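You operate a simulated robot arm through the tools that you are given. There is no shell and no other tool. Be economical: measure what you need, move in short steps, check, and stop when the job is done.

Carry out the task below with a simulated robot arm. There is one attempt and no reset: what you move stays moved.

## Task
Stop the belt, switch to HAND, press LAMP TEST and zero the counter and the speed.
Fine: Stop it first; LAMP TEST once; main switch and red stop stay.

Only the result counts: the job must be done as asked and must still hold three seconds after the hand-in. Knocking over, shifting, dropping, spilling or breaking anything else fails it.

## Robot
A 5-joint arm with a two-finger parallel gripper on a trunk, on a base that drives. Base frame: it is fixed to the floor where the robot stands at the start and does not move with it; the origin is under the middle of the robot, x ahead of it, y to its left, z up. Units: mm, rad, N and s.
It reaches about 1134 mm from its shoulder. Its first joint turns from -2.601 to 2.601 rad. Places, roughly: black stop button [700, 0, 1000]; blue knob on the control cabinet [600, 100, 1100]; direction switch [600, -100, 1100]; grey test button [700, -200, 1000]; grey zero button [700, -100, 1000]; mode switch [700, -200, 1200]; red main switch [600, 100, 900]; red stop button on the control cabinet [700, 100, 1300]; white jog button [700, -200, 1000]. Payload 1.57 kg.
The tool frame sits at the grasp point between the pads (the TCP): z along the fingers, y along the line on which they close. The tips reach 30 mm beyond it. Largest opening 110 mm; finger width 24, thickness 12; the body of the gripper, 48 by 112 mm, starts 78 mm behind the TCP.
Orientation is that of the tool frame in the base frame, as [roll, pitch, yaw] about the fixed x, y, z axes, in that order (R = Rz(yaw) Ry(pitch) Rx(roll)). With the fingers straight down and closing along the base's y, the tool's x points along the base's -x, its y along +y and its z along -z.

## Interface
- The arm moves only by the tool nudge_tool. Its argument "series" is text: rows parted by semicolons, each of 7 numbers parted by spaces: the shift along the base's x, y, z in units of 200 mm (1.0 is 200 mm), then the turn, a rotation vector about the base's x, y, z in units of 60 degrees (1.0 is 60 degrees), then the opening, from 0 (shut) to 1 (fully open). In form: dx dy dz ax ay az hand; .... A call has 1 to 10 rows; each row is the pose to reach, as a shift and turn from the pose commanded when the call began. A call with a number of a shift or a turn outside -1 to 1 is refused whole. Each row takes 0.2 s and may step no farther than 50 mm and 0.15 rad from the row before; otherwise, or with a gripper value out of range, the whole call is refused. Where a pose cannot be reached the arm comes as near as it can. A force on the tool above 60 N (or 10 N above the force at the start of the call, whichever is more), or a blocked arm, ends the call early, and 0.2 s more pass. The fingers move at their own pace (about 72 mm/s each) and stop on an object; they squeeze with about 30 N. The grip force told is the motor's: it shows also when the fingers shut on nothing. Time passes only in rows, and 0.2 s behind the last, so rows that repeat a pose let the fingers close. The reply holds the time, the measured pose of the TCP, the force on the tool along the base axes, the opening and the grip force, in the units named above and with some noise, with the torque about the TCP (base axes, N m) and any sound that the robot's microphone picked up.
- Cameras (640 x 400 px; columns grow to the right, rows downward): "scene" is now at [30.5, 151.9, 1860.1]; the picture's right is [-0.22, -0.98, 0.00], its down [-0.75, 0.17, -0.64] and it looks along [0.63, -0.14, -0.77] (base axes); focal length 256 px, centre (320, 200). "wrist" rides on the gripper at [70, 16, -141] in the tool frame; the picture's right is [-0.23, 0.97, 0.00], its down [-0.86, -0.20, -0.48] and it looks along [-0.47, -0.11, 0.88] (tool axes); focal length 222 px, centre (320, 200). There is no depth. A picture from a camera that has moved, and an enlarged one, comes with that camera's place and axes in the base frame and with its lens.
- snapshot(camera): a new picture of that camera. It takes no simulated time.
- lift_body(by): slides the trunk up (or, below 0, down) by that many mm; the arm and the scene camera ride with it, the base frame stays. It gives what a move gives, with no picture.
- roll_base(legs): drives the robot by 1 to 6 legs, each [ahead, turn to the left] in mm and rad, along the robot's own axes; the way and the turn of a leg run together, so that a leg with both is an arc; at most 1500 mm and 3.142 rad a leg. The arm and the cameras ride along, it lands a little off, and it stops where it bumps. It gives what a move gives.
- pan_tilt(pan, tilt): turns the head with the scene camera to pan (to the left, within 2.705 rad either way) and tilt (down, from -0.506 to 1.204), counted from straight ahead of the robot. It gives what a move gives.
- inspect(camera, box): a new picture of the part [left, top, right, bottom] of that camera's present view, enlarged. It takes no simulated time.
- close_job(): hands the job in; it is judged then, once.

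Go step by step. Nothing tells you exact positions but the pictures and the camera data: compare them with the known pose of the tool, close in by small moves and look again before you grip or let go. The budget is 120 turns and 90 pictures, counting those below and the enlarged ones. Unless the task says otherwise, let go and move clear before handing in, and close with one line.

The tools are called after "Emit:" by a JSON object that holds its "fn" and its "kwargs". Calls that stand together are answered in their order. nudge_tool: Moves the arm, as the interface text tells. Its arguments: {"type":"object","properties":{"series":{"type":"string"}},"required":["series"]} The other tools are called the same way: lift_body (by) slides the trunk up or down; roll_base (legs) drives the base; pan_tilt (pan, tilt) turns the head that bears the scene camera; snapshot (camera) takes a picture; inspect (camera, box) takes an enlarged picture of a part of a camera's view; close_job () hands the job in.

At the start:

```text
time: 0.0
position: [583.9, -83.9, 1149.3]
ee_rot: [-3.141, 0.001, -3.133]
wrist_force: [-0.6, -0.3, 0.1]
torque: [-0.02, -0.04, -0.04]
grip_width: 110.0
finger_force: 0.0
trunk travel left (down, up): [-883.0, 87.0]
robot x, y, heading: [-2.5, -0.6, 0.004]
head pan, tilt: [-0.223, 0.874]
```

scene: 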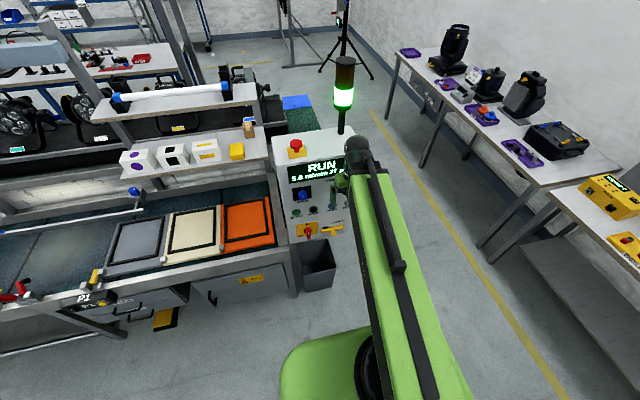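
wrist: 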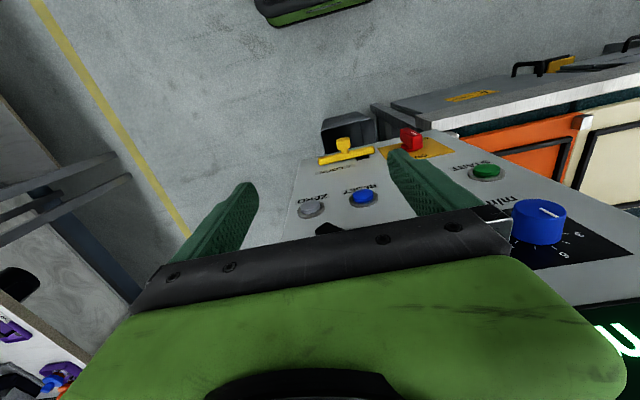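

The control cabinet stands ahead and the arm hides part of it. I look closer at the panel first.

Emit:
{"fn": "inspect", "kwargs": {"camera": "scene", "box": [260, 110, 380, 260]}}

Emit:
{"fn": "inspect", "kwargs": {"camera": "wrist", "box": [260, 100, 640, 340]}}

```text
2.67 times, centred on (320, 185) of scene
camera zoom: at [30.5, 151.9, 1860.1], right [-0.22, -0.98, 0.0], down [-0.75, 0.17, -0.64], along [0.63, -0.14, -0.77], focal length 683 px, centre (320, 240)
```

zoom: 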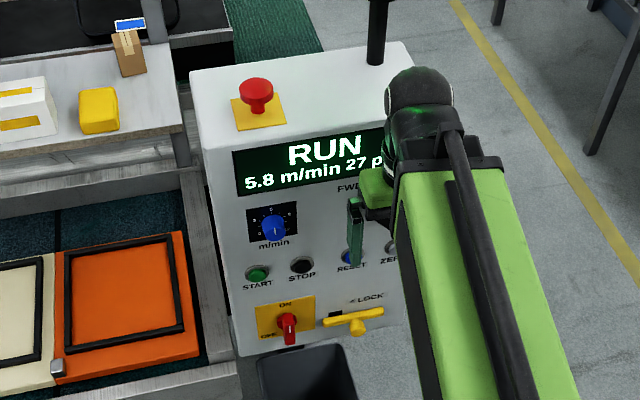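

```text
1.67 times, centred on (450, 220) of wrist
camera zoom: at [513.7, -68.1, 1291.6], right [0.22, 0.98, 0.0], down [0.86, -0.19, 0.48], along [0.47, -0.1, -0.88], focal length 370 px, centre (103, 167)
```

zoom: 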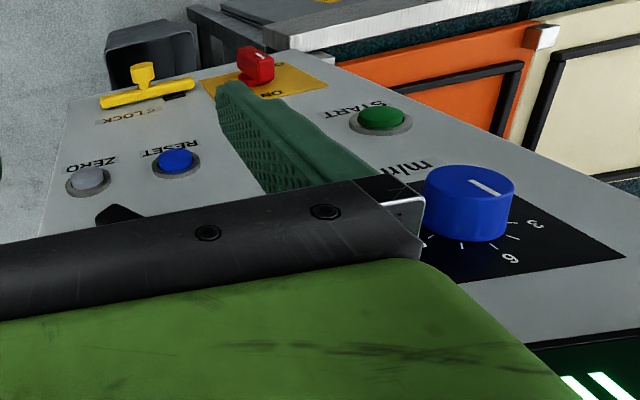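

The green arm covers the right half of the panel. I back the arm off and to the right to free the view.

Emit:
{"fn": "nudge_tool", "kwargs": {"series": "-0.2 0 0.1 0 0 0 1; -0.4 0 0.2 0 0 0 1; -0.5 -0.2 0.2 0 0 0 1; -0.5 -0.4 0.2 0 0 0 1; -0.5 -0.6 0.2 0 0 0 1; -0.5 -0.8 0.2 0 0 0 1; -0.5 -1 0.2 0 0 0 0.5; -0.5 -1 0.2 0 0 0 0"}}

```text
time: 1.8
position: [490.1, -285.5, 1150.1]
ee_rot: [3.14, -0.002, -3.133]
wrist_force: [0.3, -0.6, 0.1]
torque: [-0.03, 0.02, 0.0]
grip_width: 29.6
finger_force: 0.4
out of reach, approached as far as the arm can: row 1, 2, 3, 4, 5, 6, 7, 8
trunk travel left (down, up): [-883.0, 87.0]
robot x, y, heading: [-2.6, 2.4, -0.001]
head pan, tilt: [-0.223, 0.874]
```

Emit:
{"fn": "snapshot", "kwargs": {"camera": "scene"}}

Emit:
{"fn": "inspect", "kwargs": {"camera": "scene", "box": [260, 110, 380, 260]}}

```text
85 pictures are left
camera scene: at [30.8, 152.3, 1860.1], right [-0.22, -0.98, 0.0], down [-0.75, 0.17, -0.64], along [0.63, -0.14, -0.77], focal length 256 px, centre (320, 200)
```

scene: 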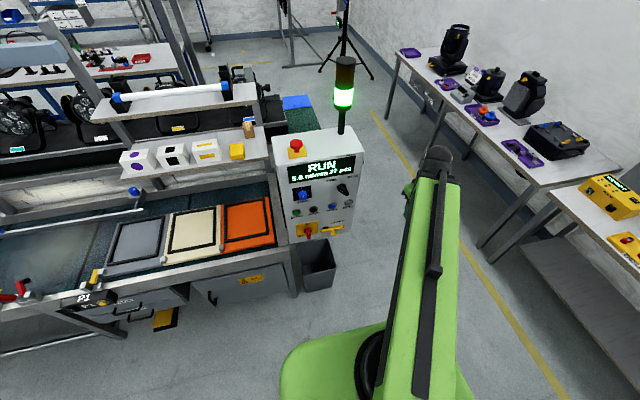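

```text
2.67 times, centred on (320, 185) of scene
camera zoom: at [30.8, 152.3, 1860.1], right [-0.22, -0.98, 0.0], down [-0.75, 0.17, -0.64], along [0.63, -0.14, -0.77], focal length 683 px, centre (320, 240)
```

zoom: 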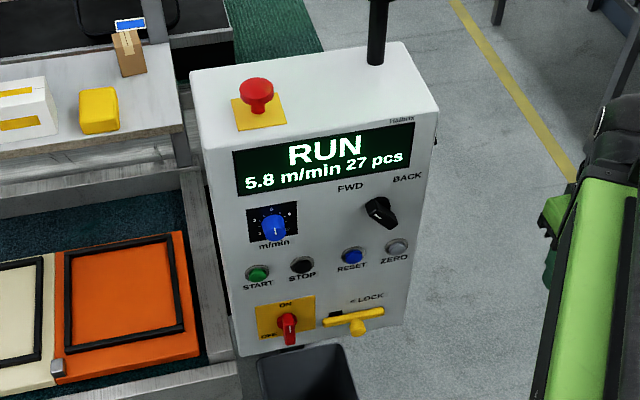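

Emit:
{"fn": "inspect", "kwargs": {"camera": "scene", "box": [280, 175, 350, 245]}}

Emit:
{"fn": "inspect", "kwargs": {"camera": "scene", "box": [280, 130, 360, 190]}}

Emit:
{"fn": "snapshot", "kwargs": {"camera": "wrist"}}

```text
5.71 times, centred on (315, 210) of scene
camera zoom: at [30.8, 152.3, 1860.1], right [-0.22, -0.98, 0.0], down [-0.75, 0.17, -0.64], along [0.63, -0.14, -0.77], focal length 1463 px, centre (349, 143)
```

zoom: 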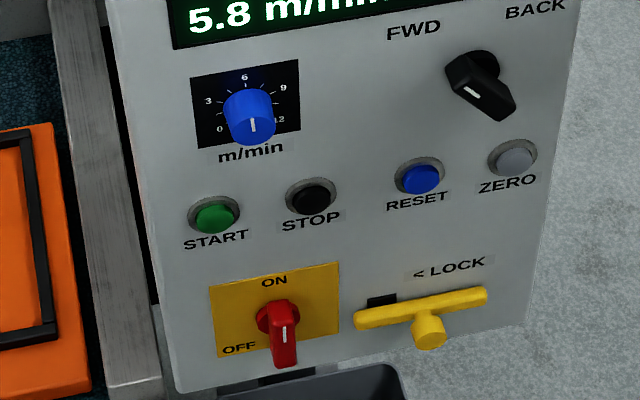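

```text
6.67 times, centred on (320, 160) of scene
camera zoom: at [30.8, 152.3, 1860.1], right [-0.22, -0.98, 0.0], down [-0.75, 0.17, -0.64], along [0.63, -0.14, -0.77], focal length 1707 px, centre (320, 467)
```

zoom: 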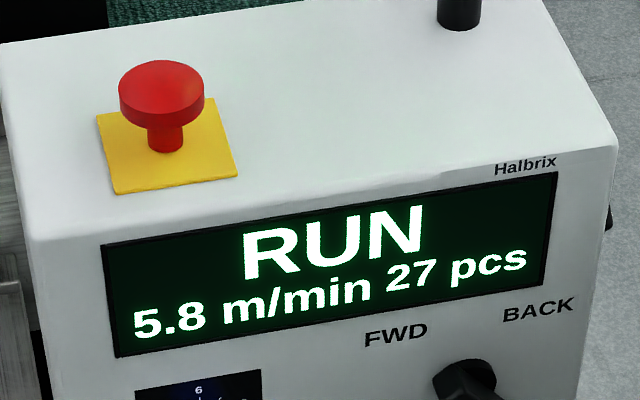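

```text
81 pictures are left
camera wrist: at [419.9, -270.7, 1291.6], right [0.22, 0.98, 0.0], down [0.86, -0.19, 0.48], along [0.47, -0.1, -0.88], focal length 222 px, centre (320, 200)
```

wrist: 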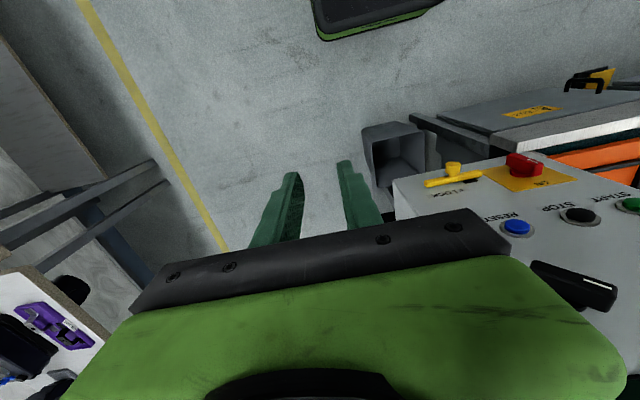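

Both cameras triangulate the front row: caps at x≈655, z≈1040, with STOP at y≈38, RESET at -42 and ZERO at -112. The mode, LAMP TEST and JOG controls must be on the right-hand side face. I tilt the shut gripper level and bring it in front of STOP.

Emit:
{"fn": "nudge_tool", "kwargs": {"series": "0 0.14 0 0 -0.14 0 0; 0 0.28 0 0 -0.28 0 0; 0 0.42 0 0 -0.42 0 0; 0 0.56 0 0 -0.56 0 0; 0 0.7 0 0 -0.7 0 0; 0 0.84 0 0 -0.84 0 0; 0 1 0 0 -0.98 0 0"}}

Emit:
{"fn": "nudge_tool", "kwargs": {"series": "0 0.14 -0.1 0 -0.14 0 0; 0 0.28 -0.2 0 -0.28 0 0; 0 0.42 -0.3 0 -0.42 0 0; 0 0.56 -0.4 0 -0.52 0 0; 0 0.62 -0.5 0 -0.52 0 0; 0 0.62 -0.55 0 -0.52 0 0; 0 0.62 -0.55 0 -0.52 0 0"}}

Emit:
{"fn": "inspect", "kwargs": {"camera": "scene", "box": [240, 110, 400, 270]}}

Emit:
{"fn": "snapshot", "kwargs": {"camera": "wrist"}}

```text
time: 3.4
position: [732.1, -206.5, 1258.3]
ee_rot: [-3.089, 0.993, -3.105]
wrist_force: [-7.2, -24.6, -0.2]
torque: [0.98, -0.31, 2.08]
grip_width: 0.0
finger_force: 21.8
out of reach, approached as far as the arm can: row 1, 2, 3, 4, 5, 6, 7
trunk travel left (down, up): [-883.0, 87.0]
robot x, y, heading: [-1.2, -1.2, 0.006]
head pan, tilt: [-0.223, 0.874]
stopped in row 7: the force on the tool passed its limit at 91 N (the readings are from after the stop); the commanded pose is now the measured one
```

```text
time: 3.8
position: [747.6, -208.1, 1281.6]
ee_rot: [-3.044, 1.104, -3.071]
wrist_force: [-14.1, -45.2, -5.5]
torque: [0.52, -0.81, 4.67]
grip_width: 0.0
finger_force: 21.5
out of reach, approached as far as the arm can: row 1, 2
trunk travel left (down, up): [-883.0, 87.0]
robot x, y, heading: [0.2, -1.6, 0.002]
head pan, tilt: [-0.223, 0.874]
stopped in row 2: the force on the tool passed its limit at 87 N (the readings are from after the stop); the commanded pose is now the measured one
```

```text
2.50 times, centred on (320, 190) of scene
camera zoom: at [28.3, 144.9, 1860.8], right [-0.22, -0.98, 0.0], down [-0.75, 0.17, -0.64], along [0.63, -0.14, -0.77], focal length 640 px, centre (320, 225)
```

zoom: 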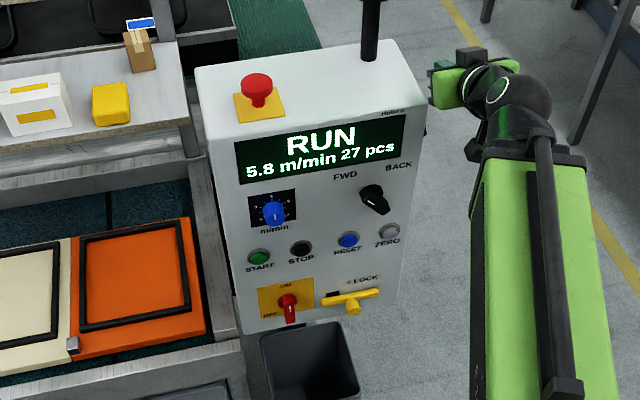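

```text
79 pictures are left
camera wrist: at [590.9, -189.3, 1281.9], right [0.12, 0.98, 0.16], down [-0.05, -0.16, 0.99], along [0.99, -0.12, 0.03], focal length 222 px, centre (320, 200)
```

wrist: 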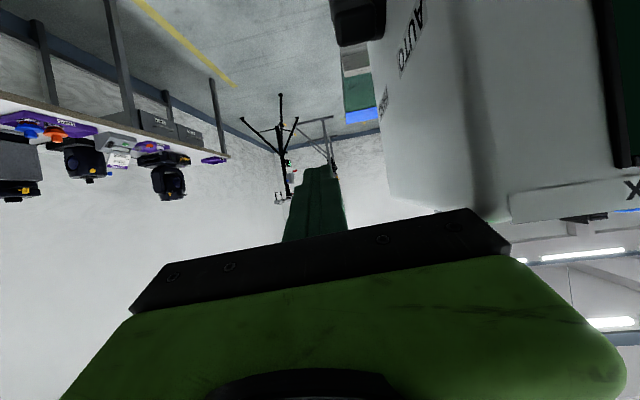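

The arm cannot fold that short, so it swung out and now leans on the cabinet's right side. I move it away to the right first, before anything else.

Emit:
{"fn": "nudge_tool", "kwargs": {"series": "0 -0.2 0 0 0 0 0; 0 -0.4 0 0 0 0 0; 0 -0.6 0 0 0 0 0; 0 -0.8 0 0 0 0 0"}}

```text
time: 4.8
position: [749.7, -358.5, 1281.5]
ee_rot: [-3.054, 1.105, -3.073]
wrist_force: [-0.3, -0.3, 0.4]
torque: [-0.05, -0.02, -0.06]
grip_width: 0.2
finger_force: 21.6
trunk travel left (down, up): [-883.0, 87.0]
robot x, y, heading: [-2.7, -0.1, 0.004]
head pan, tilt: [-0.223, 0.874]
```

Clear now with no force. The arm needs more room, so I drive the base straight back.

Emit:
{"fn": "roll_base", "kwargs": {"legs": [[-450, 0]]}}

```text
time: 7.6
position: [292.1, -357.0, 1282.1]
ee_rot: [-3.052, 1.106, -3.07]
wrist_force: [-0.9, -1.3, 0.5]
torque: [0.02, 0.01, 0.04]
grip_width: 0.3
finger_force: 21.6
trunk travel left (down, up): [-883.0, 87.0]
robot x, y, heading: [-453.6, -1.1, 0.009]
head pan, tilt: [-0.223, 0.874]
```

Emit:
{"fn": "nudge_tool", "kwargs": {"series": "0.1 0.2 0 0 -0.1 0 0; 0.2 0.4 0 0 -0.2 0 0; 0.3 0.6 0 0 -0.3 0 0; 0.4 0.8 0 0 -0.4 0 0; 0.5 1 0 0 -0.45 0 0; 0.6 1 0 0 -0.45 0 0; 0.6 1 0 0 -0.45 0 0"}}

Emit:
{"fn": "snapshot", "kwargs": {"camera": "scene"}}

```text
time: 9.2
position: [404.1, -157.8, 1389.6]
ee_rot: [-1.419, 1.536, -1.442]
wrist_force: [-0.1, 0.4, 0.1]
torque: [-0.01, -0.02, -0.01]
grip_width: 0.0
finger_force: 21.4
out of reach, approached as far as the arm can: row 1, 2, 3, 4, 5, 6, 7
trunk travel left (down, up): [-883.0, 87.0]
robot x, y, heading: [-456.0, -1.7, 0.012]
head pan, tilt: [-0.223, 0.874]
```

```text
78 pictures are left
camera scene: at [-427.9, 151.9, 1860.1], right [-0.21, -0.98, 0.0], down [-0.75, 0.16, -0.64], along [0.63, -0.14, -0.77], focal length 256 px, centre (320, 200)
```

scene: 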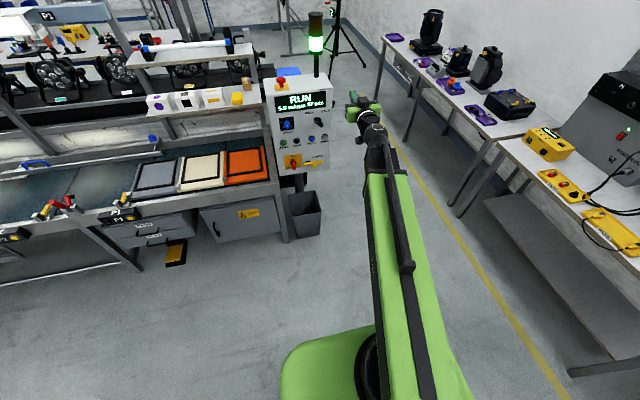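

The tool is level but sits at z≈1390; the trunk has travel to spare, so I lower it by 350.

Emit:
{"fn": "lift_body", "kwargs": {"by": -350}}

Emit:
{"fn": "pan_tilt", "kwargs": {"pan": -0.1, "tilt": 0.45}}

Emit:
{"fn": "snapshot", "kwargs": {"camera": "scene"}}

Emit:
{"fn": "snapshot", "kwargs": {"camera": "wrist"}}

```text
time: 12.6
position: [403.6, -157.3, 1038.7]
ee_rot: [-1.425, 1.539, -1.445]
wrist_force: [-0.3, -0.3, 0.5]
torque: [-0.01, 0.04, 0.02]
grip_width: 0.0
finger_force: 21.3
trunk travel left (down, up): [-533.0, 437.0]
robot x, y, heading: [-456.2, -3.7, 0.012]
head pan, tilt: [-0.223, 0.874]
```

```text
time: 13.5
position: [403.3, -158.0, 1038.8]
ee_rot: [-1.424, 1.537, -1.447]
wrist_force: [0.4, -0.5, 0.1]
torque: [-0.02, 0.0, 0.02]
grip_width: 0.0
finger_force: 21.1
trunk travel left (down, up): [-533.0, 437.0]
robot x, y, heading: [-457.2, -1.2, 0.007]
head pan, tilt: [-0.099, 0.45]
```

```text
77 pictures are left
camera scene: at [-411.6, 159.7, 1546.4], right [-0.09, -1.0, 0.0], down [-0.43, 0.04, -0.9], along [0.9, -0.08, -0.44], focal length 256 px, centre (320, 200)
```

scene: 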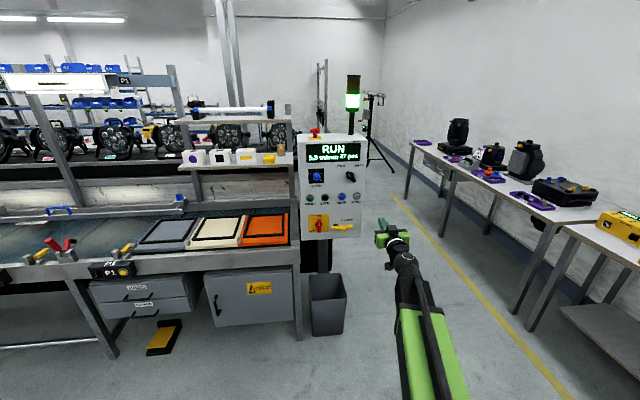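

```text
76 pictures are left
camera wrist: at [263.4, -141.2, 968.5], right [0.02, 0.98, 0.2], down [-0.49, -0.16, 0.86], along [0.87, -0.11, 0.47], focal length 222 px, centre (320, 200)
```

wrist: 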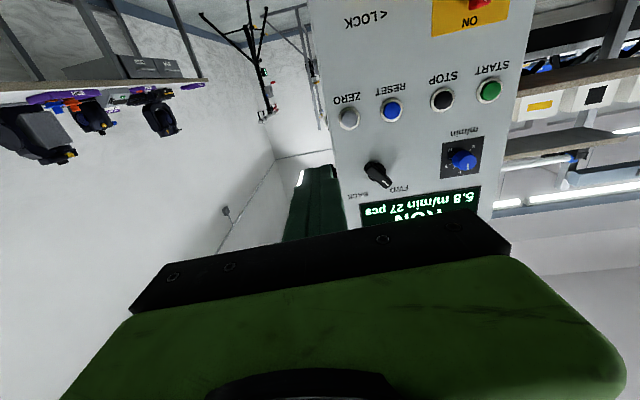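

The level tool and all buttons are in view, and STOP comes out at (657, 38, 1038). I shift left in line with it, then approach to about 30 mm short.

Emit:
{"fn": "nudge_tool", "kwargs": {"series": "0 0.2 0 0 0 0 0; 0 0.4 0 0 0 0 0; 0 0.6 0 0 0 0 0; 0 0.8 0 0 0 0 0; 0 0.98 0 0 0 0 0; 0.25 0.98 0 0 0 0 0; 0.5 0.98 0 0 0 0 0; 0.75 0.98 0 0 0 0 0; 0.93 0.98 0 0 0 0 0; 0.93 0.98 0 0 0 0 0"}}

Emit:
{"fn": "inspect", "kwargs": {"camera": "scene", "box": [280, 110, 400, 260]}}

Emit:
{"fn": "snapshot", "kwargs": {"camera": "wrist"}}

```text
time: 15.7
position: [587.6, 38.8, 1038.1]
ee_rot: [-1.445, 1.537, -1.467]
wrist_force: [-0.7, 0.2, 0.5]
torque: [-0.01, -0.02, 0.01]
grip_width: 0.0
finger_force: 21.3
trunk travel left (down, up): [-533.0, 437.0]
robot x, y, heading: [-459.0, -3.1, 0.005]
head pan, tilt: [-0.099, 0.45]
```

```text
2.67 times, centred on (340, 185) of scene
camera zoom: at [-411.4, 159.7, 1546.5], right [-0.09, -1.0, 0.0], down [-0.43, 0.04, -0.9], along [0.9, -0.08, -0.44], focal length 683 px, centre (267, 240)
```

zoom: 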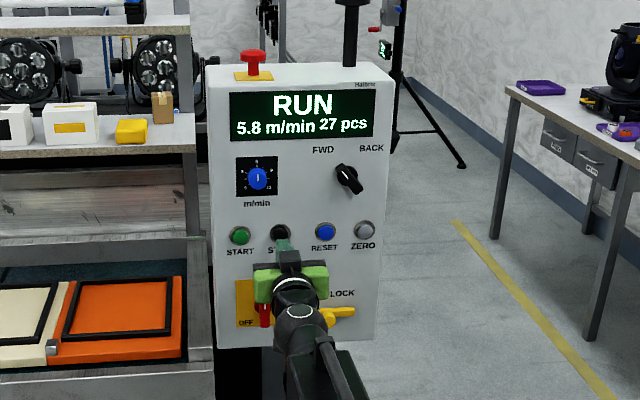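

```text
74 pictures are left
camera wrist: at [447.1, 55.0, 968.3], right [0.02, 0.98, 0.2], down [-0.49, -0.16, 0.86], along [0.87, -0.11, 0.47], focal length 222 px, centre (320, 200)
```

wrist: 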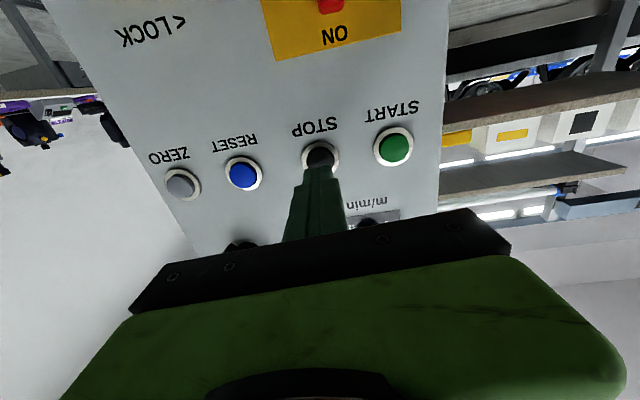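

Tip, y and z line up with the STOP cap within a few mm. I press forward in small steps.

Emit:
{"fn": "nudge_tool", "kwargs": {"series": "0.1 0 0 0 0 0 0; 0.15 0 0 0 0 0 0; 0.18 0 0 0 0 0 0; 0.2 0 0 0 0 0 0; 0.22 0 0 0 0 0 0"}}

Emit:
{"fn": "inspect", "kwargs": {"camera": "scene", "box": [280, 110, 400, 260]}}

```text
time: 16.7
position: [624.1, 38.1, 1040.0]
ee_rot: [-1.36, 1.54, -1.381]
wrist_force: [-32.4, -0.6, -15.5]
torque: [-0.06, 0.56, 0.06]
grip_width: 0.0
finger_force: 21.2
trunk travel left (down, up): [-533.0, 437.0]
robot x, y, heading: [-456.8, -2.5, 0.003]
head pan, tilt: [-0.099, 0.45]
heard: click
stopped in row 5: the force on the tool passed its limit at 67 N (the readings are from after the stop); the commanded pose is now the measured one
```

```text
2.67 times, centred on (340, 185) of scene
camera zoom: at [-413.6, 159.7, 1546.5], right [-0.09, -1.0, 0.0], down [-0.43, 0.04, -0.9], along [0.9, -0.08, -0.43], focal length 683 px, centre (267, 240)
```

zoom: 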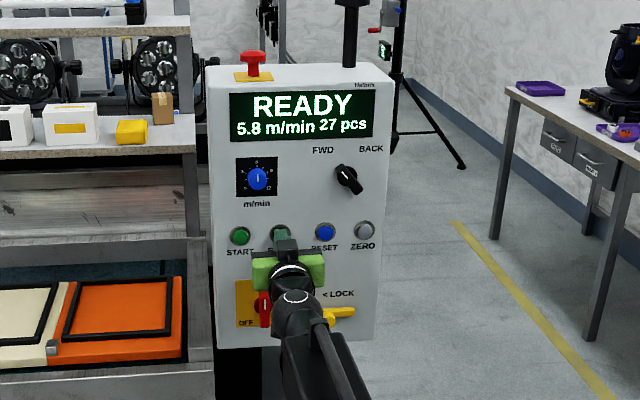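

The display says READY, so the belt has stopped. I retract and shift across to ZERO at y≈-112.

Emit:
{"fn": "nudge_tool", "kwargs": {"series": "-0.2 0 0 0 0 0 0; -0.3 0 0 0 0 0 0; -0.3 -0.25 0 0 0 0 0; -0.3 -0.5 0 0 0 0 0; -0.3 -0.75 0 0 0 0 0; -0.2 -0.75 0 0 0 0 0; -0.2 -0.75 0 0 0 0 0"}}

Emit:
{"fn": "snapshot", "kwargs": {"camera": "wrist"}}

```text
time: 18.3
position: [589.1, -111.1, 1040.8]
ee_rot: [-1.357, 1.54, -1.378]
wrist_force: [0.5, -0.2, -0.3]
torque: [-0.03, -0.02, 0.0]
grip_width: 0.0
finger_force: 21.6
out of reach, approached as far as the arm can: row 4
trunk travel left (down, up): [-533.0, 437.0]
robot x, y, heading: [-458.0, -1.1, 0.007]
head pan, tilt: [-0.099, 0.45]
```

```text
72 pictures are left
camera wrist: at [448.1, -94.0, 968.6], right [0.02, 0.98, 0.2], down [-0.49, -0.16, 0.86], along [0.87, -0.11, 0.47], focal length 222 px, centre (320, 200)
```

wrist: 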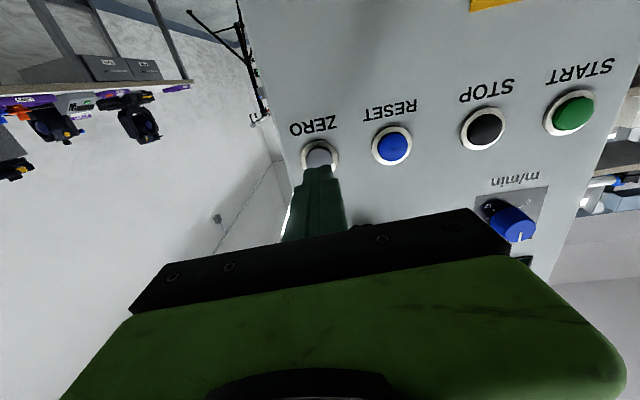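

The tip is in line with ZERO, so I press.

Emit:
{"fn": "nudge_tool", "kwargs": {"series": "0.1 0 -0.01 0 0 0 0; 0.14 0 -0.01 0 0 0 0; 0.17 0 -0.01 0 0 0 0; 0.19 0 -0.01 0 0 0 0; 0.21 0 -0.01 0 0 0 0"}}

Emit:
{"fn": "inspect", "kwargs": {"camera": "scene", "box": [280, 110, 400, 260]}}

```text
time: 19.5
position: [626.0, -110.9, 1039.3]
ee_rot: [-1.455, 1.539, -1.474]
wrist_force: [-38.7, 4.1, -23.0]
torque: [-0.12, 0.73, 0.26]
grip_width: 0.0
finger_force: 21.6
trunk travel left (down, up): [-533.0, 437.0]
robot x, y, heading: [-456.1, -4.3, 0.011]
head pan, tilt: [-0.099, 0.45]
heard: click
```

```text
2.67 times, centred on (340, 185) of scene
camera zoom: at [-413.2, 159.8, 1546.1], right [-0.09, -1.0, 0.0], down [-0.43, 0.04, -0.9], along [0.9, -0.08, -0.43], focal length 683 px, centre (267, 240)
```

zoom: 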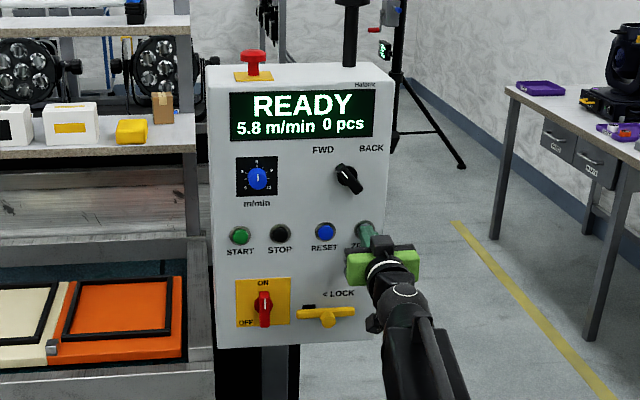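

The counter reads 0. Next is the blue knob, which comes out at about (650, 77, 1144). I back off, open to about 66 mm and line up with it.

Emit:
{"fn": "nudge_tool", "kwargs": {"series": "-0.2 0 0 0 0 0 0; -0.4 0 0 0 0 0 0; -0.4 0.2 0.1 0 0 0 0.6; -0.4 0.4 0.2 0 0 0 0.6; -0.4 0.6 0.3 0 0 0 0.6; -0.4 0.8 0.4 0 0 0 0.6; -0.4 0.94 0.525 0 0 0 0.6; -0.3 0.94 0.525 0 0 0 0.6; -0.3 0.94 0.525 0 0 0 0.6"}}

Emit:
{"fn": "snapshot", "kwargs": {"camera": "wrist"}}

Emit:
{"fn": "inspect", "kwargs": {"camera": "scene", "box": [280, 110, 400, 260]}}

```text
time: 21.5
position: [565.8, 74.7, 1038.2]
ee_rot: [-1.351, 1.54, -1.374]
wrist_force: [0.4, 0.6, 0.0]
torque: [0.02, 0.0, 0.04]
grip_width: 66.0
finger_force: 0.0
out of reach, approached as far as the arm can: row 1, 3, 4, 5, 6, 7, 8, 9
trunk travel left (down, up): [-533.0, 437.0]
robot x, y, heading: [-454.7, -3.8, 0.008]
head pan, tilt: [-0.099, 0.45]
```

```text
70 pictures are left
camera wrist: at [424.4, 91.0, 968.7], right [0.02, 0.98, 0.2], down [-0.49, -0.16, 0.86], along [0.87, -0.11, 0.48], focal length 222 px, centre (320, 200)
```

wrist: 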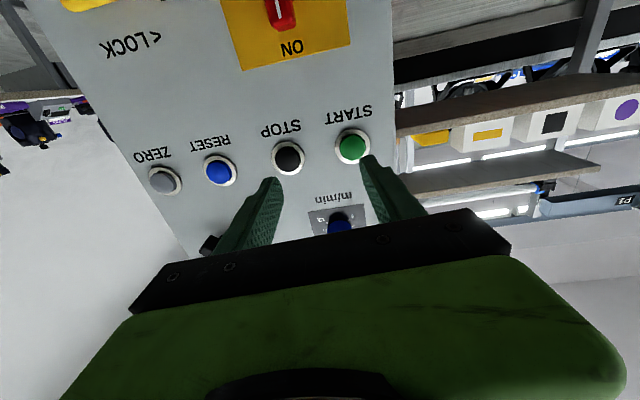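

```text
2.67 times, centred on (340, 185) of scene
camera zoom: at [-411.7, 159.6, 1546.5], right [-0.09, -1.0, 0.0], down [-0.43, 0.04, -0.9], along [0.9, -0.08, -0.44], focal length 683 px, centre (267, 240)
```

zoom: 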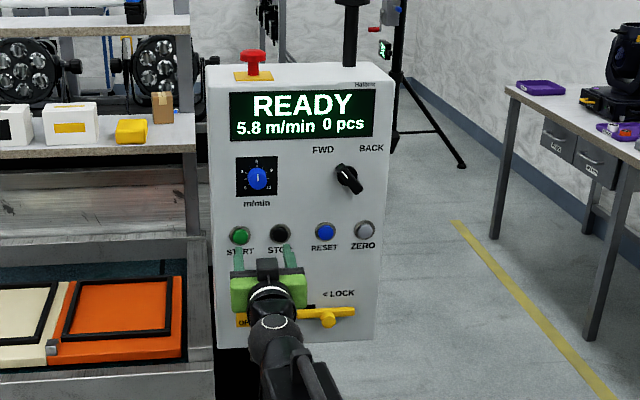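

The arm won't rise while level, so the trunk lifts it instead.

Emit:
{"fn": "lift_body", "kwargs": {"by": 106}}

Emit:
{"fn": "snapshot", "kwargs": {"camera": "wrist"}}

Emit:
{"fn": "inspect", "kwargs": {"camera": "scene", "box": [280, 130, 400, 280]}}

```text
time: 22.9
position: [564.6, 75.9, 1145.8]
ee_rot: [-1.348, 1.538, -1.372]
wrist_force: [-0.3, 0.7, -0.7]
torque: [0.0, 0.0, 0.02]
grip_width: 66.3
finger_force: 0.0
trunk travel left (down, up): [-639.0, 331.0]
robot x, y, heading: [-457.9, 0.9, 0.006]
head pan, tilt: [-0.099, 0.45]
```

```text
68 pictures are left
camera wrist: at [424.4, 90.8, 1074.6], right [0.02, 0.98, 0.2], down [-0.49, -0.16, 0.86], along [0.87, -0.11, 0.48], focal length 222 px, centre (320, 200)
```

wrist: 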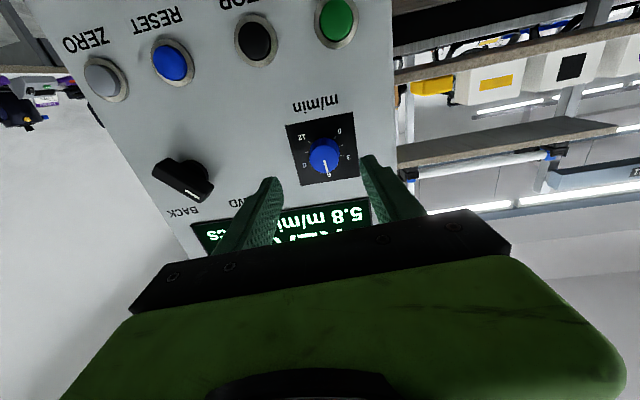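

```text
2.67 times, centred on (340, 205) of scene
camera zoom: at [-411.7, 159.8, 1652.5], right [-0.09, -1.0, 0.0], down [-0.43, 0.04, -0.9], along [0.9, -0.08, -0.44], focal length 683 px, centre (267, 187)
```

zoom: 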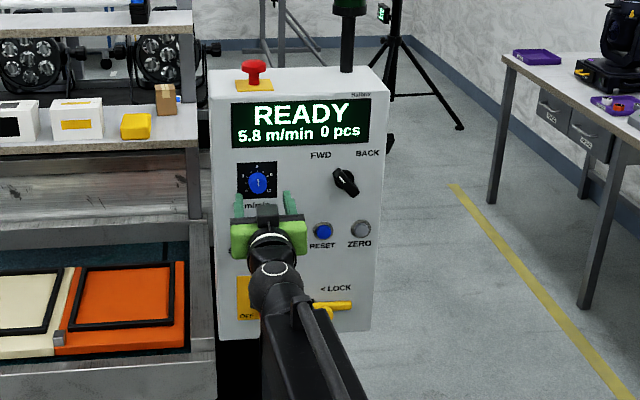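

Emit:
{"fn": "lift_body", "kwargs": {"by": 2}}

Emit:
{"fn": "nudge_tool", "kwargs": {"series": "0.1 0.005 0 0 0 0 0.6; 0.2 0.005 0 0 0 0 0.6; 0.3 0.005 0 0 0 0 0.6; 0.33 0.005 0 0 0 0 0.6; 0.33 0.005 0 0 0 0 0.6"}}

Emit:
{"fn": "snapshot", "kwargs": {"camera": "wrist"}}

Emit:
{"fn": "inspect", "kwargs": {"camera": "scene", "box": [290, 150, 360, 220]}}

```text
time: 23.4
position: [565.1, 75.1, 1147.0]
ee_rot: [-1.347, 1.538, -1.371]
wrist_force: [-0.1, 0.1, 0.1]
torque: [0.0, 0.0, 0.0]
grip_width: 66.1
finger_force: 0.1
trunk travel left (down, up): [-641.0, 329.0]
robot x, y, heading: [-457.1, -0.7, 0.002]
head pan, tilt: [-0.099, 0.45]
```

```text
time: 24.4
position: [626.7, 75.3, 1146.8]
ee_rot: [-1.413, 1.535, -1.429]
wrist_force: [-14.7, -1.2, -12.4]
torque: [-0.46, 0.49, 0.64]
grip_width: 64.9
finger_force: 0.1
trunk travel left (down, up): [-641.0, 329.0]
robot x, y, heading: [-457.3, -3.1, 0.004]
head pan, tilt: [-0.099, 0.45]
stopped in row 5: the force on the tool passed its limit at 69 N (the readings are from after the stop); the commanded pose is now the measured one
```

```text
66 pictures are left
camera wrist: at [487.0, 91.0, 1076.7], right [0.02, 0.98, 0.19], down [-0.49, -0.16, 0.86], along [0.87, -0.11, 0.47], focal length 222 px, centre (320, 200)
```

wrist: 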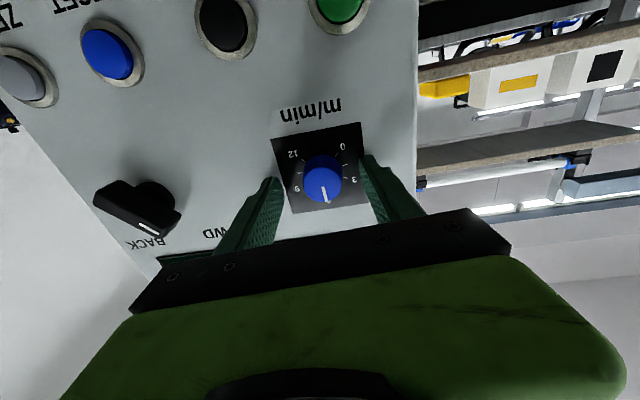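

```text
5.71 times, centred on (325, 185) of scene
camera zoom: at [-412.4, 159.4, 1654.5], right [-0.09, -1.0, 0.0], down [-0.43, 0.04, -0.9], along [0.9, -0.08, -0.43], focal length 1463 px, centre (291, 286)
```

zoom: 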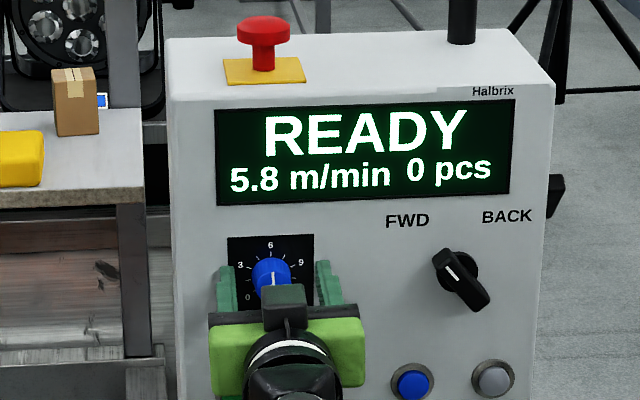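

The tips touch the panel face at x≈658. I retract 5 mm and close on the knob.

Emit:
{"fn": "nudge_tool", "kwargs": {"series": "-0.025 0.005 0 0 0 0 0.5; -0.025 0.005 0 0 0 0 0.3; -0.025 0.005 0 0 0 0 0; -0.025 0.005 0 0 0 0 0; -0.025 0.005 0 0 0 0 0"}}

Emit:
{"fn": "snapshot", "kwargs": {"camera": "wrist"}}

```text
time: 25.6
position: [622.6, 77.6, 1148.6]
ee_rot: [-1.414, 1.534, -1.433]
wrist_force: [6.7, 8.3, 7.2]
torque: [-0.02, -0.23, 0.32]
grip_width: 30.8
finger_force: 39.7
trunk travel left (down, up): [-641.0, 329.0]
robot x, y, heading: [-456.2, -2.9, 0.008]
head pan, tilt: [-0.099, 0.45]
```

```text
64 pictures are left
camera wrist: at [482.3, 93.8, 1076.6], right [0.02, 0.98, 0.19], down [-0.49, -0.16, 0.86], along [0.87, -0.11, 0.47], focal length 222 px, centre (320, 200)
```

wrist: 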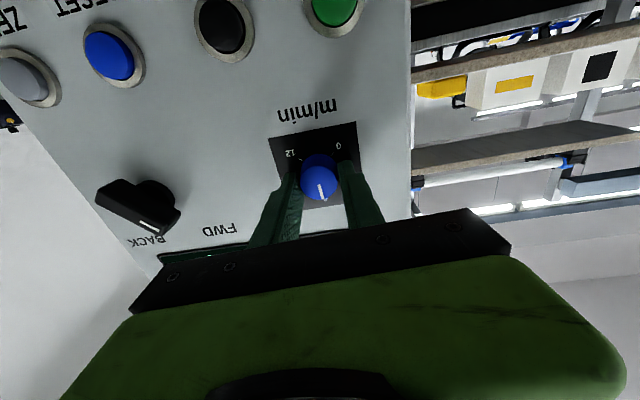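

The knob is gripped at 31 mm. I turn it counter-clockwise as seen from the front.

Emit:
{"fn": "nudge_tool", "kwargs": {"series": "0 0 0 -0.14 0 0 0; 0 0 0 -0.28 0 0 0; 0 0 0 -0.42 0 0 0; 0 0 0 -0.56 0 0 0; 0 0 0 -0.7 0 0 0; 0 0 0 -0.84 0 0 0; 0 0 0 -0.98 0 0 0; 0 0 0 -0.98 0 0 0"}}

Emit:
{"fn": "inspect", "kwargs": {"camera": "scene", "box": [290, 150, 360, 220]}}

```text
time: 27.2
position: [623.7, 82.5, 1148.6]
ee_rot: [-1.554, 0.568, -1.556]
wrist_force: [-11.2, 4.2, -24.8]
torque: [0.12, 0.44, 1.12]
grip_width: 30.7
finger_force: 39.6
trunk travel left (down, up): [-641.0, 329.0]
robot x, y, heading: [-457.0, -4.5, 0.01]
head pan, tilt: [-0.099, 0.45]
stopped in row 7: the force on the tool passed its limit at 64 N (the readings are from after the stop); the commanded pose is now the measured one
```

```text
5.71 times, centred on (325, 185) of scene
camera zoom: at [-409.7, 160.4, 1654.7], right [-0.09, -1.0, 0.0], down [-0.43, 0.04, -0.9], along [0.9, -0.08, -0.44], focal length 1463 px, centre (291, 286)
```

zoom: 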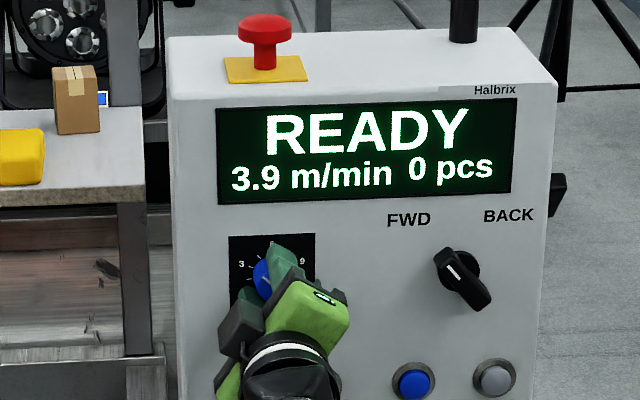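

It now shows 3.9. The grip was drifting off centre, so I open, recentre and look before gripping again.

Emit:
{"fn": "nudge_tool", "kwargs": {"series": "0 0 0 0 0 0 0.5; 0 -0.02 0 0 0 0 0.5; -0.01 -0.02 0 0 0 0 0.5; -0.01 -0.02 0 0 0 0 0.5"}}

Emit:
{"fn": "snapshot", "kwargs": {"camera": "wrist"}}

Emit:
{"fn": "inspect", "kwargs": {"camera": "scene", "box": [290, 150, 360, 220]}}

```text
time: 28.2
position: [621.0, 75.7, 1150.4]
ee_rot: [-1.551, 0.567, -1.558]
wrist_force: [0.5, 0.2, 0.7]
torque: [-0.01, 0.03, 0.0]
grip_width: 55.0
finger_force: 0.1
trunk travel left (down, up): [-641.0, 329.0]
robot x, y, heading: [-458.9, -1.6, 0.012]
head pan, tilt: [-0.099, 0.45]
```

```text
62 pictures are left
camera wrist: at [480.8, 25.4, 1096.6], right [0.01, 0.71, -0.7], down [-0.49, 0.61, 0.62], along [0.87, 0.34, 0.36], focal length 222 px, centre (320, 200)
```

wrist: 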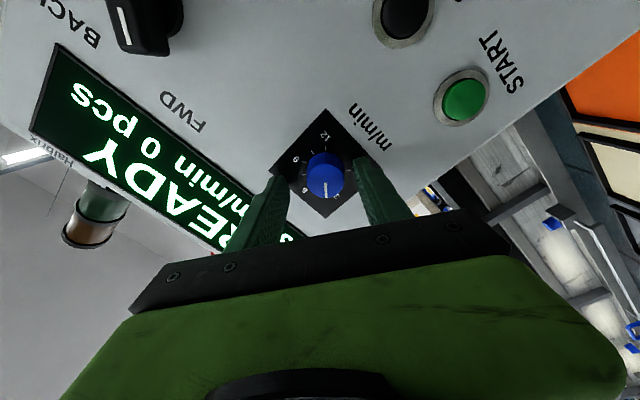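

```text
5.71 times, centred on (325, 185) of scene
camera zoom: at [-412.0, 159.8, 1654.5], right [-0.09, -1.0, 0.0], down [-0.43, 0.04, -0.9], along [0.9, -0.08, -0.44], focal length 1463 px, centre (291, 286)
```

zoom: 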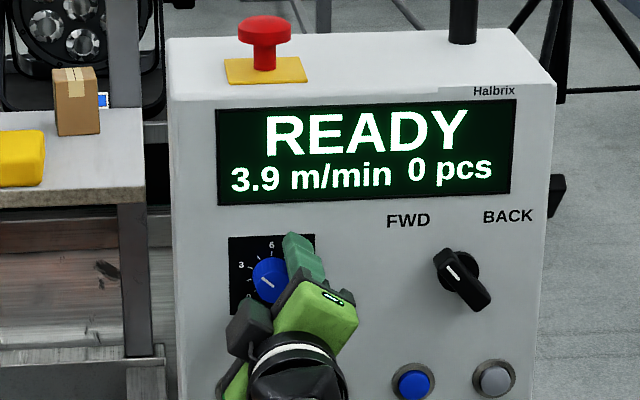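

It is centred on the knob again. I grip and turn on.

Emit:
{"fn": "nudge_tool", "kwargs": {"series": "0 0.005 -0.005 0 0 0 0; 0 0.005 -0.005 0 0 0 0; 0 0.005 -0.005 0 0 0 0; 0 0.005 -0.005 -0.14 0 0 0; 0 0.005 -0.005 -0.28 0 0 0; 0 0.005 -0.005 -0.42 0 0 0; 0 0.005 -0.005 -0.56 0 0 0; 0 0.005 -0.005 -0.7 0 0 0; 0 0.005 -0.005 -0.84 0 0 0; 0 0.005 -0.005 -0.98 0 0 0"}}

Emit:
{"fn": "inspect", "kwargs": {"camera": "scene", "box": [290, 150, 360, 220]}}

```text
time: 29.4
position: [620.9, 80.3, 1145.6]
ee_rot: [-1.558, 0.312, -1.554]
wrist_force: [-12.0, 2.2, -35.8]
torque: [0.17, 0.92, 1.13]
grip_width: 30.7
finger_force: 40.3
trunk travel left (down, up): [-641.0, 329.0]
robot x, y, heading: [-459.6, 1.3, 0.01]
head pan, tilt: [-0.099, 0.45]
stopped in row 5: the force on the tool passed its limit at 63 N (the readings are from after the stop); the commanded pose is now the measured one
```

```text
5.71 times, centred on (325, 185) of scene
camera zoom: at [-408.2, 160.3, 1654.3], right [-0.09, -1.0, 0.0], down [-0.44, 0.04, -0.9], along [0.9, -0.08, -0.44], focal length 1463 px, centre (291, 286)
```

zoom: 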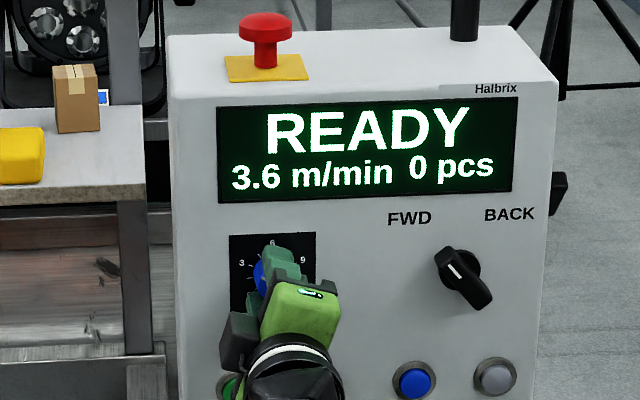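

The grip pulls the tool down, so the knob's axis must be about 4 mm lower, near z 1145. I open, lower the trunk a little and grip again.

Emit:
{"fn": "nudge_tool", "kwargs": {"series": "0 0 0 0 0 0 0.5; 0 0 0 0 0 0 0.5; 0 -0.01 0 0 0 0 0.5"}}

Emit:
{"fn": "inspect", "kwargs": {"camera": "wrist", "box": [220, 80, 440, 240]}}

```text
time: 30.2
position: [620.0, 76.6, 1149.3]
ee_rot: [-1.556, 0.313, -1.554]
wrist_force: [-0.3, -0.7, -0.7]
torque: [0.03, 0.02, -0.05]
grip_width: 55.0
finger_force: 0.1
trunk travel left (down, up): [-641.0, 329.0]
robot x, y, heading: [-458.9, -4.4, 0.013]
head pan, tilt: [-0.099, 0.45]
```

```text
2.50 times, centred on (330, 160) of wrist
camera zoom: at [479.5, 14.1, 1110.8], right [0.01, 0.51, -0.86], down [-0.49, 0.75, 0.45], along [0.87, 0.42, 0.26], focal length 555 px, centre (295, 300)
```

zoom: 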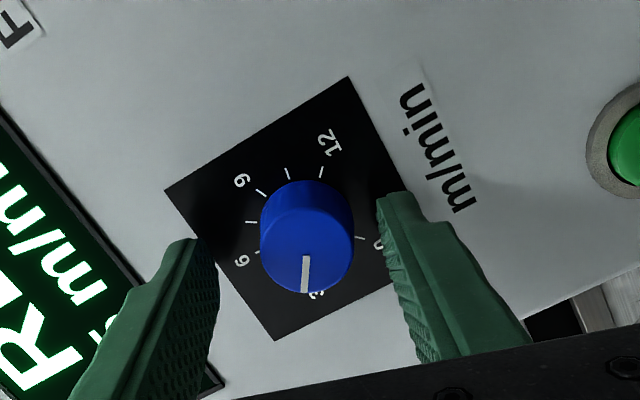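

Emit:
{"fn": "lift_body", "kwargs": {"by": -4}}

Emit:
{"fn": "nudge_tool", "kwargs": {"series": "0 0.005 0 0 0 0 0; 0 0.005 0 0 0 0 0; 0 0.005 0 0 0 0 0; 0 0.005 0 -0.14 0 0 0; 0 0.005 0 -0.28 0 0 0; 0 0.005 0 -0.42 0 0 0; 0 0.005 0 -0.56 0 0 0; 0 0.005 0 -0.7 0 0 0; 0 0.005 0 -0.84 0 0 0; 0 0.005 0 -0.98 0 0 0"}}

Emit:
{"fn": "inspect", "kwargs": {"camera": "scene", "box": [290, 150, 360, 220]}}

```text
time: 30.7
position: [619.7, 78.0, 1145.8]
ee_rot: [-1.555, 0.31, -1.554]
wrist_force: [-1.3, -0.6, -0.6]
torque: [0.01, -0.03, 0.0]
grip_width: 55.1
finger_force: 0.1
trunk travel left (down, up): [-637.0, 333.0]
robot x, y, heading: [-459.6, -2.4, 0.006]
head pan, tilt: [-0.099, 0.45]
```

```text
time: 32.3
position: [620.7, 75.5, 1145.5]
ee_rot: [-1.551, -0.231, -1.542]
wrist_force: [-16.4, -2.9, -35.6]
torque: [-0.06, 0.95, -0.68]
grip_width: 30.5
finger_force: 39.9
out of reach, approached as far as the arm can: row 7
trunk travel left (down, up): [-637.0, 333.0]
robot x, y, heading: [-456.2, -3.4, 0.011]
head pan, tilt: [-0.099, 0.45]
stopped in row 7: the force on the tool passed its limit at 84 N (the readings are from after the stop); the commanded pose is now the measured one
```

```text
5.71 times, centred on (325, 185) of scene
camera zoom: at [-409.1, 159.7, 1650.3], right [-0.09, -1.0, 0.0], down [-0.44, 0.04, -0.9], along [0.9, -0.08, -0.44], focal length 1463 px, centre (291, 286)
```

zoom: 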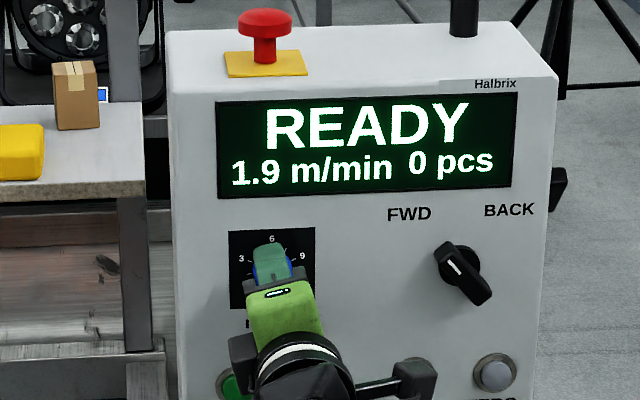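

Down to 1.9. I release, recentre and repeat.

Emit:
{"fn": "nudge_tool", "kwargs": {"series": "0 0 0 0 0 0 0.5; 0 0 0 0 0 0 0.5; 0 0 0 0 0 0 0.5"}}

Emit:
{"fn": "inspect", "kwargs": {"camera": "wrist", "box": [220, 80, 440, 240]}}

```text
time: 33.1
position: [619.4, 74.5, 1146.3]
ee_rot: [-1.546, -0.233, -1.547]
wrist_force: [0.3, 0.9, 0.6]
torque: [0.01, -0.02, 0.0]
grip_width: 54.9
finger_force: 0.1
trunk travel left (down, up): [-637.0, 333.0]
robot x, y, heading: [-460.2, 0.4, 0.01]
head pan, tilt: [-0.099, 0.45]
```

```text
2.50 times, centred on (330, 160) of wrist
camera zoom: at [480.3, -0.3, 1144.6], right [0.02, 0.0, -1.0], down [-0.5, 0.86, -0.01], along [0.86, 0.5, 0.02], focal length 555 px, centre (295, 300)
```

zoom: 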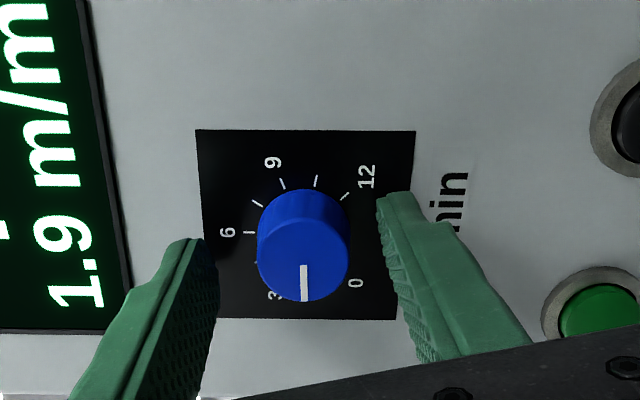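

Emit:
{"fn": "nudge_tool", "kwargs": {"series": "0 0.015 -0.008 0 0 0 0.5; 0 0.015 -0.008 0 0 0 0; 0 0.015 -0.008 0 0 0 0; 0 0.015 -0.008 0 0 0 0; 0 0.015 -0.008 -0.14 0 0 0; 0 0.015 -0.008 -0.28 0 0 0; 0 0.015 -0.008 -0.42 0 0 0; 0 0.015 -0.008 -0.56 0 0 0; 0 0.015 -0.008 -0.7 0 0 0; 0 0.015 -0.008 -0.84 0 0 0"}}

Emit:
{"fn": "inspect", "kwargs": {"camera": "scene", "box": [290, 150, 360, 220]}}

```text
time: 34.2
position: [621.2, 77.6, 1143.6]
ee_rot: [-1.55, -0.257, -1.541]
wrist_force: [-11.7, -5.2, -37.0]
torque: [-0.02, 1.12, -0.72]
grip_width: 30.3
finger_force: 39.6
out of reach, approached as far as the arm can: row 5
trunk travel left (down, up): [-637.0, 333.0]
robot x, y, heading: [-458.9, -0.9, 0.006]
head pan, tilt: [-0.099, 0.45]
stopped in row 5: the force on the tool passed its limit at 64 N (the readings are from after the stop); the commanded pose is now the measured one
```

```text
5.71 times, centred on (325, 185) of scene
camera zoom: at [-408.3, 159.4, 1650.3], right [-0.09, -1.0, 0.0], down [-0.44, 0.04, -0.9], along [0.9, -0.08, -0.44], focal length 1463 px, centre (291, 286)
```

zoom: 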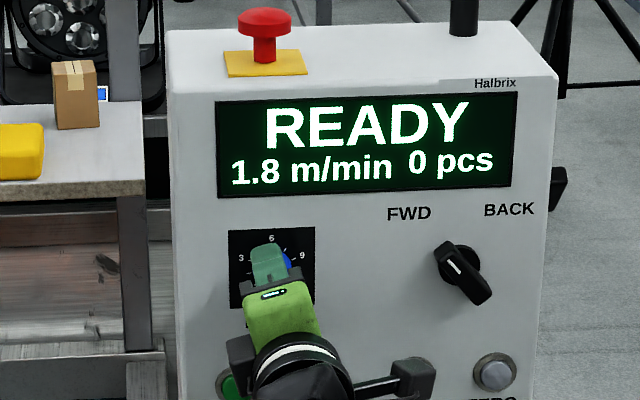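

Emit:
{"fn": "nudge_tool", "kwargs": {"series": "0 0 0 0 0 0 0.5; 0 0 0 0 0 0 0.5"}}

Emit:
{"fn": "lift_body", "kwargs": {"by": -3}}

Emit:
{"fn": "nudge_tool", "kwargs": {"series": "0 0 0 0 0 0 0.3; 0 0 0 0 0 0 0; 0 0 0 0 0 0 0; 0 0 0 0 0 0 0"}}

```text
time: 34.8
position: [617.4, 77.7, 1147.9]
ee_rot: [-1.546, -0.257, -1.544]
wrist_force: [0.1, 0.6, -0.9]
torque: [0.01, 0.0, -0.01]
grip_width: 55.3
finger_force: 0.1
trunk travel left (down, up): [-637.0, 333.0]
robot x, y, heading: [-454.4, -3.4, 0.006]
head pan, tilt: [-0.099, 0.45]
```

```text
time: 35.3
position: [619.3, 77.4, 1144.2]
ee_rot: [-1.546, -0.259, -1.546]
wrist_force: [0.3, -0.2, -0.3]
torque: [0.02, 0.0, -0.03]
grip_width: 54.9
finger_force: 0.0
trunk travel left (down, up): [-634.0, 336.0]
robot x, y, heading: [-459.3, -2.0, 0.011]
head pan, tilt: [-0.099, 0.45]
```

```text
time: 36.3
position: [617.5, 78.3, 1143.9]
ee_rot: [-1.546, -0.258, -1.543]
wrist_force: [-10.8, -2.4, -13.5]
torque: [0.03, 0.41, -0.1]
grip_width: 30.1
finger_force: 39.6
trunk travel left (down, up): [-634.0, 336.0]
robot x, y, heading: [-462.3, -0.9, 0.006]
head pan, tilt: [-0.099, 0.45]
```

Emit:
{"fn": "lift_body", "kwargs": {"by": -2}}

Emit:
{"fn": "nudge_tool", "kwargs": {"series": "0 0 0 -0.07 0 0 0; 0 0 0 -0.14 0 0 0; 0 0 0 -0.21 0 0 0; 0 0 0 -0.28 0 0 0; 0 0 0 -0.35 0 0 0; 0 0 0 -0.42 0 0 0; 0 0 0 -0.49 0 0 0; 0 0 0 -0.56 0 0 0; 0 0 0 -0.63 0 0 0; 0 0 0 -0.7 0 0 0"}}

Emit:
{"fn": "inspect", "kwargs": {"camera": "scene", "box": [290, 150, 360, 220]}}

```text
time: 36.8
position: [618.1, 77.9, 1143.3]
ee_rot: [-1.544, -0.257, -1.548]
wrist_force: [17.5, 1.2, 21.6]
torque: [-0.01, -0.44, 0.44]
grip_width: 30.1
finger_force: 39.8
trunk travel left (down, up): [-632.0, 338.0]
robot x, y, heading: [-460.5, -1.7, 0.008]
head pan, tilt: [-0.099, 0.45]
```

```text
time: 38.1
position: [615.8, 76.6, 1144.6]
ee_rot: [-1.542, -0.63, -1.53]
wrist_force: [10.7, 9.4, 21.2]
torque: [-0.05, -0.06, 1.06]
grip_width: 30.1
finger_force: 39.7
out of reach, approached as far as the arm can: row 3, 4, 5, 6
trunk travel left (down, up): [-632.0, 338.0]
robot x, y, heading: [-460.7, -0.7, 0.013]
head pan, tilt: [-0.099, 0.45]
stopped in row 6: the force on the tool passed its limit at 64 N (the readings are from after the stop); the commanded pose is now the measured one
```

```text
5.71 times, centred on (325, 185) of scene
camera zoom: at [-414.6, 161.0, 1645.2], right [-0.09, -1.0, 0.0], down [-0.43, 0.04, -0.9], along [0.9, -0.08, -0.43], focal length 1463 px, centre (291, 286)
```

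zoom: 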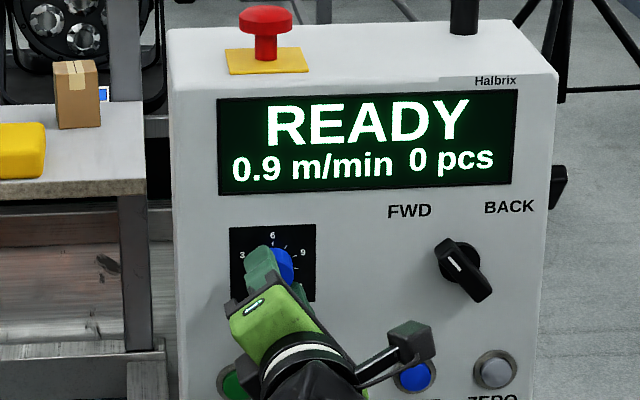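

Now 0.9. I release, regrip and continue toward the zero end.

Emit:
{"fn": "nudge_tool", "kwargs": {"series": "0 0 0 0 0 0 0.5; 0 0 0 0 0 0 0.5; 0 0.005 0 0 0 0 0.3; 0 0.005 0 0 0 0 0; 0 0.005 0 0 0 0 0; 0 0.005 0 0 0 0 0"}}

Emit:
{"fn": "nudge_tool", "kwargs": {"series": "0 0 0 -0.07 0 0 0; 0 0 0 -0.14 0 0 0; 0 0 0 -0.21 0 0 0; 0 0 0 -0.28 0 0 0; 0 0 0 -0.35 0 0 0; 0 0 0 -0.42 0 0 0; 0 0 0 -0.49 0 0 0; 0 0 0 -0.56 0 0 0"}}

Emit:
{"fn": "inspect", "kwargs": {"camera": "scene", "box": [290, 150, 360, 220]}}

```text
time: 39.5
position: [616.2, 77.0, 1144.0]
ee_rot: [-1.541, -0.629, -1.531]
wrist_force: [15.2, 12.6, 26.3]
torque: [-0.03, -0.5, 0.51]
grip_width: 29.9
finger_force: 39.2
trunk travel left (down, up): [-632.0, 338.0]
robot x, y, heading: [-461.6, -0.8, 0.011]
head pan, tilt: [-0.099, 0.45]
```

```text
time: 41.3
position: [614.8, 76.7, 1140.4]
ee_rot: [-1.582, -1.212, -1.497]
wrist_force: [-2.9, 15.2, 35.9]
torque: [0.23, -0.93, 0.55]
grip_width: 30.1
finger_force: 40.0
out of reach, approached as far as the arm can: row 4, 5, 6, 7, 8
trunk travel left (down, up): [-632.0, 338.0]
robot x, y, heading: [-455.5, -3.7, 0.008]
head pan, tilt: [-0.099, 0.45]
```

```text
5.71 times, centred on (325, 185) of scene
camera zoom: at [-419.0, 161.6, 1645.4], right [-0.09, -1.0, 0.0], down [-0.43, 0.04, -0.9], along [0.9, -0.08, -0.43], focal length 1463 px, centre (291, 286)
```

zoom: 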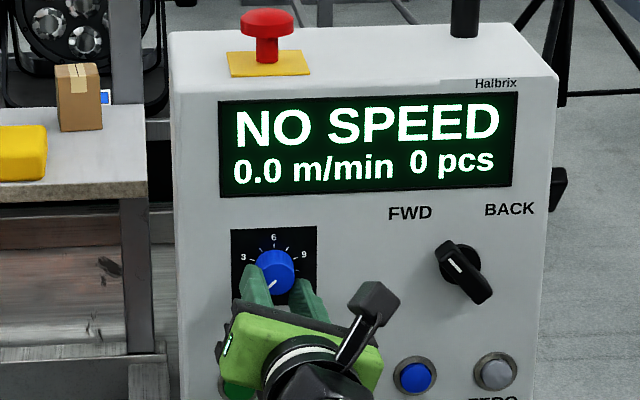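

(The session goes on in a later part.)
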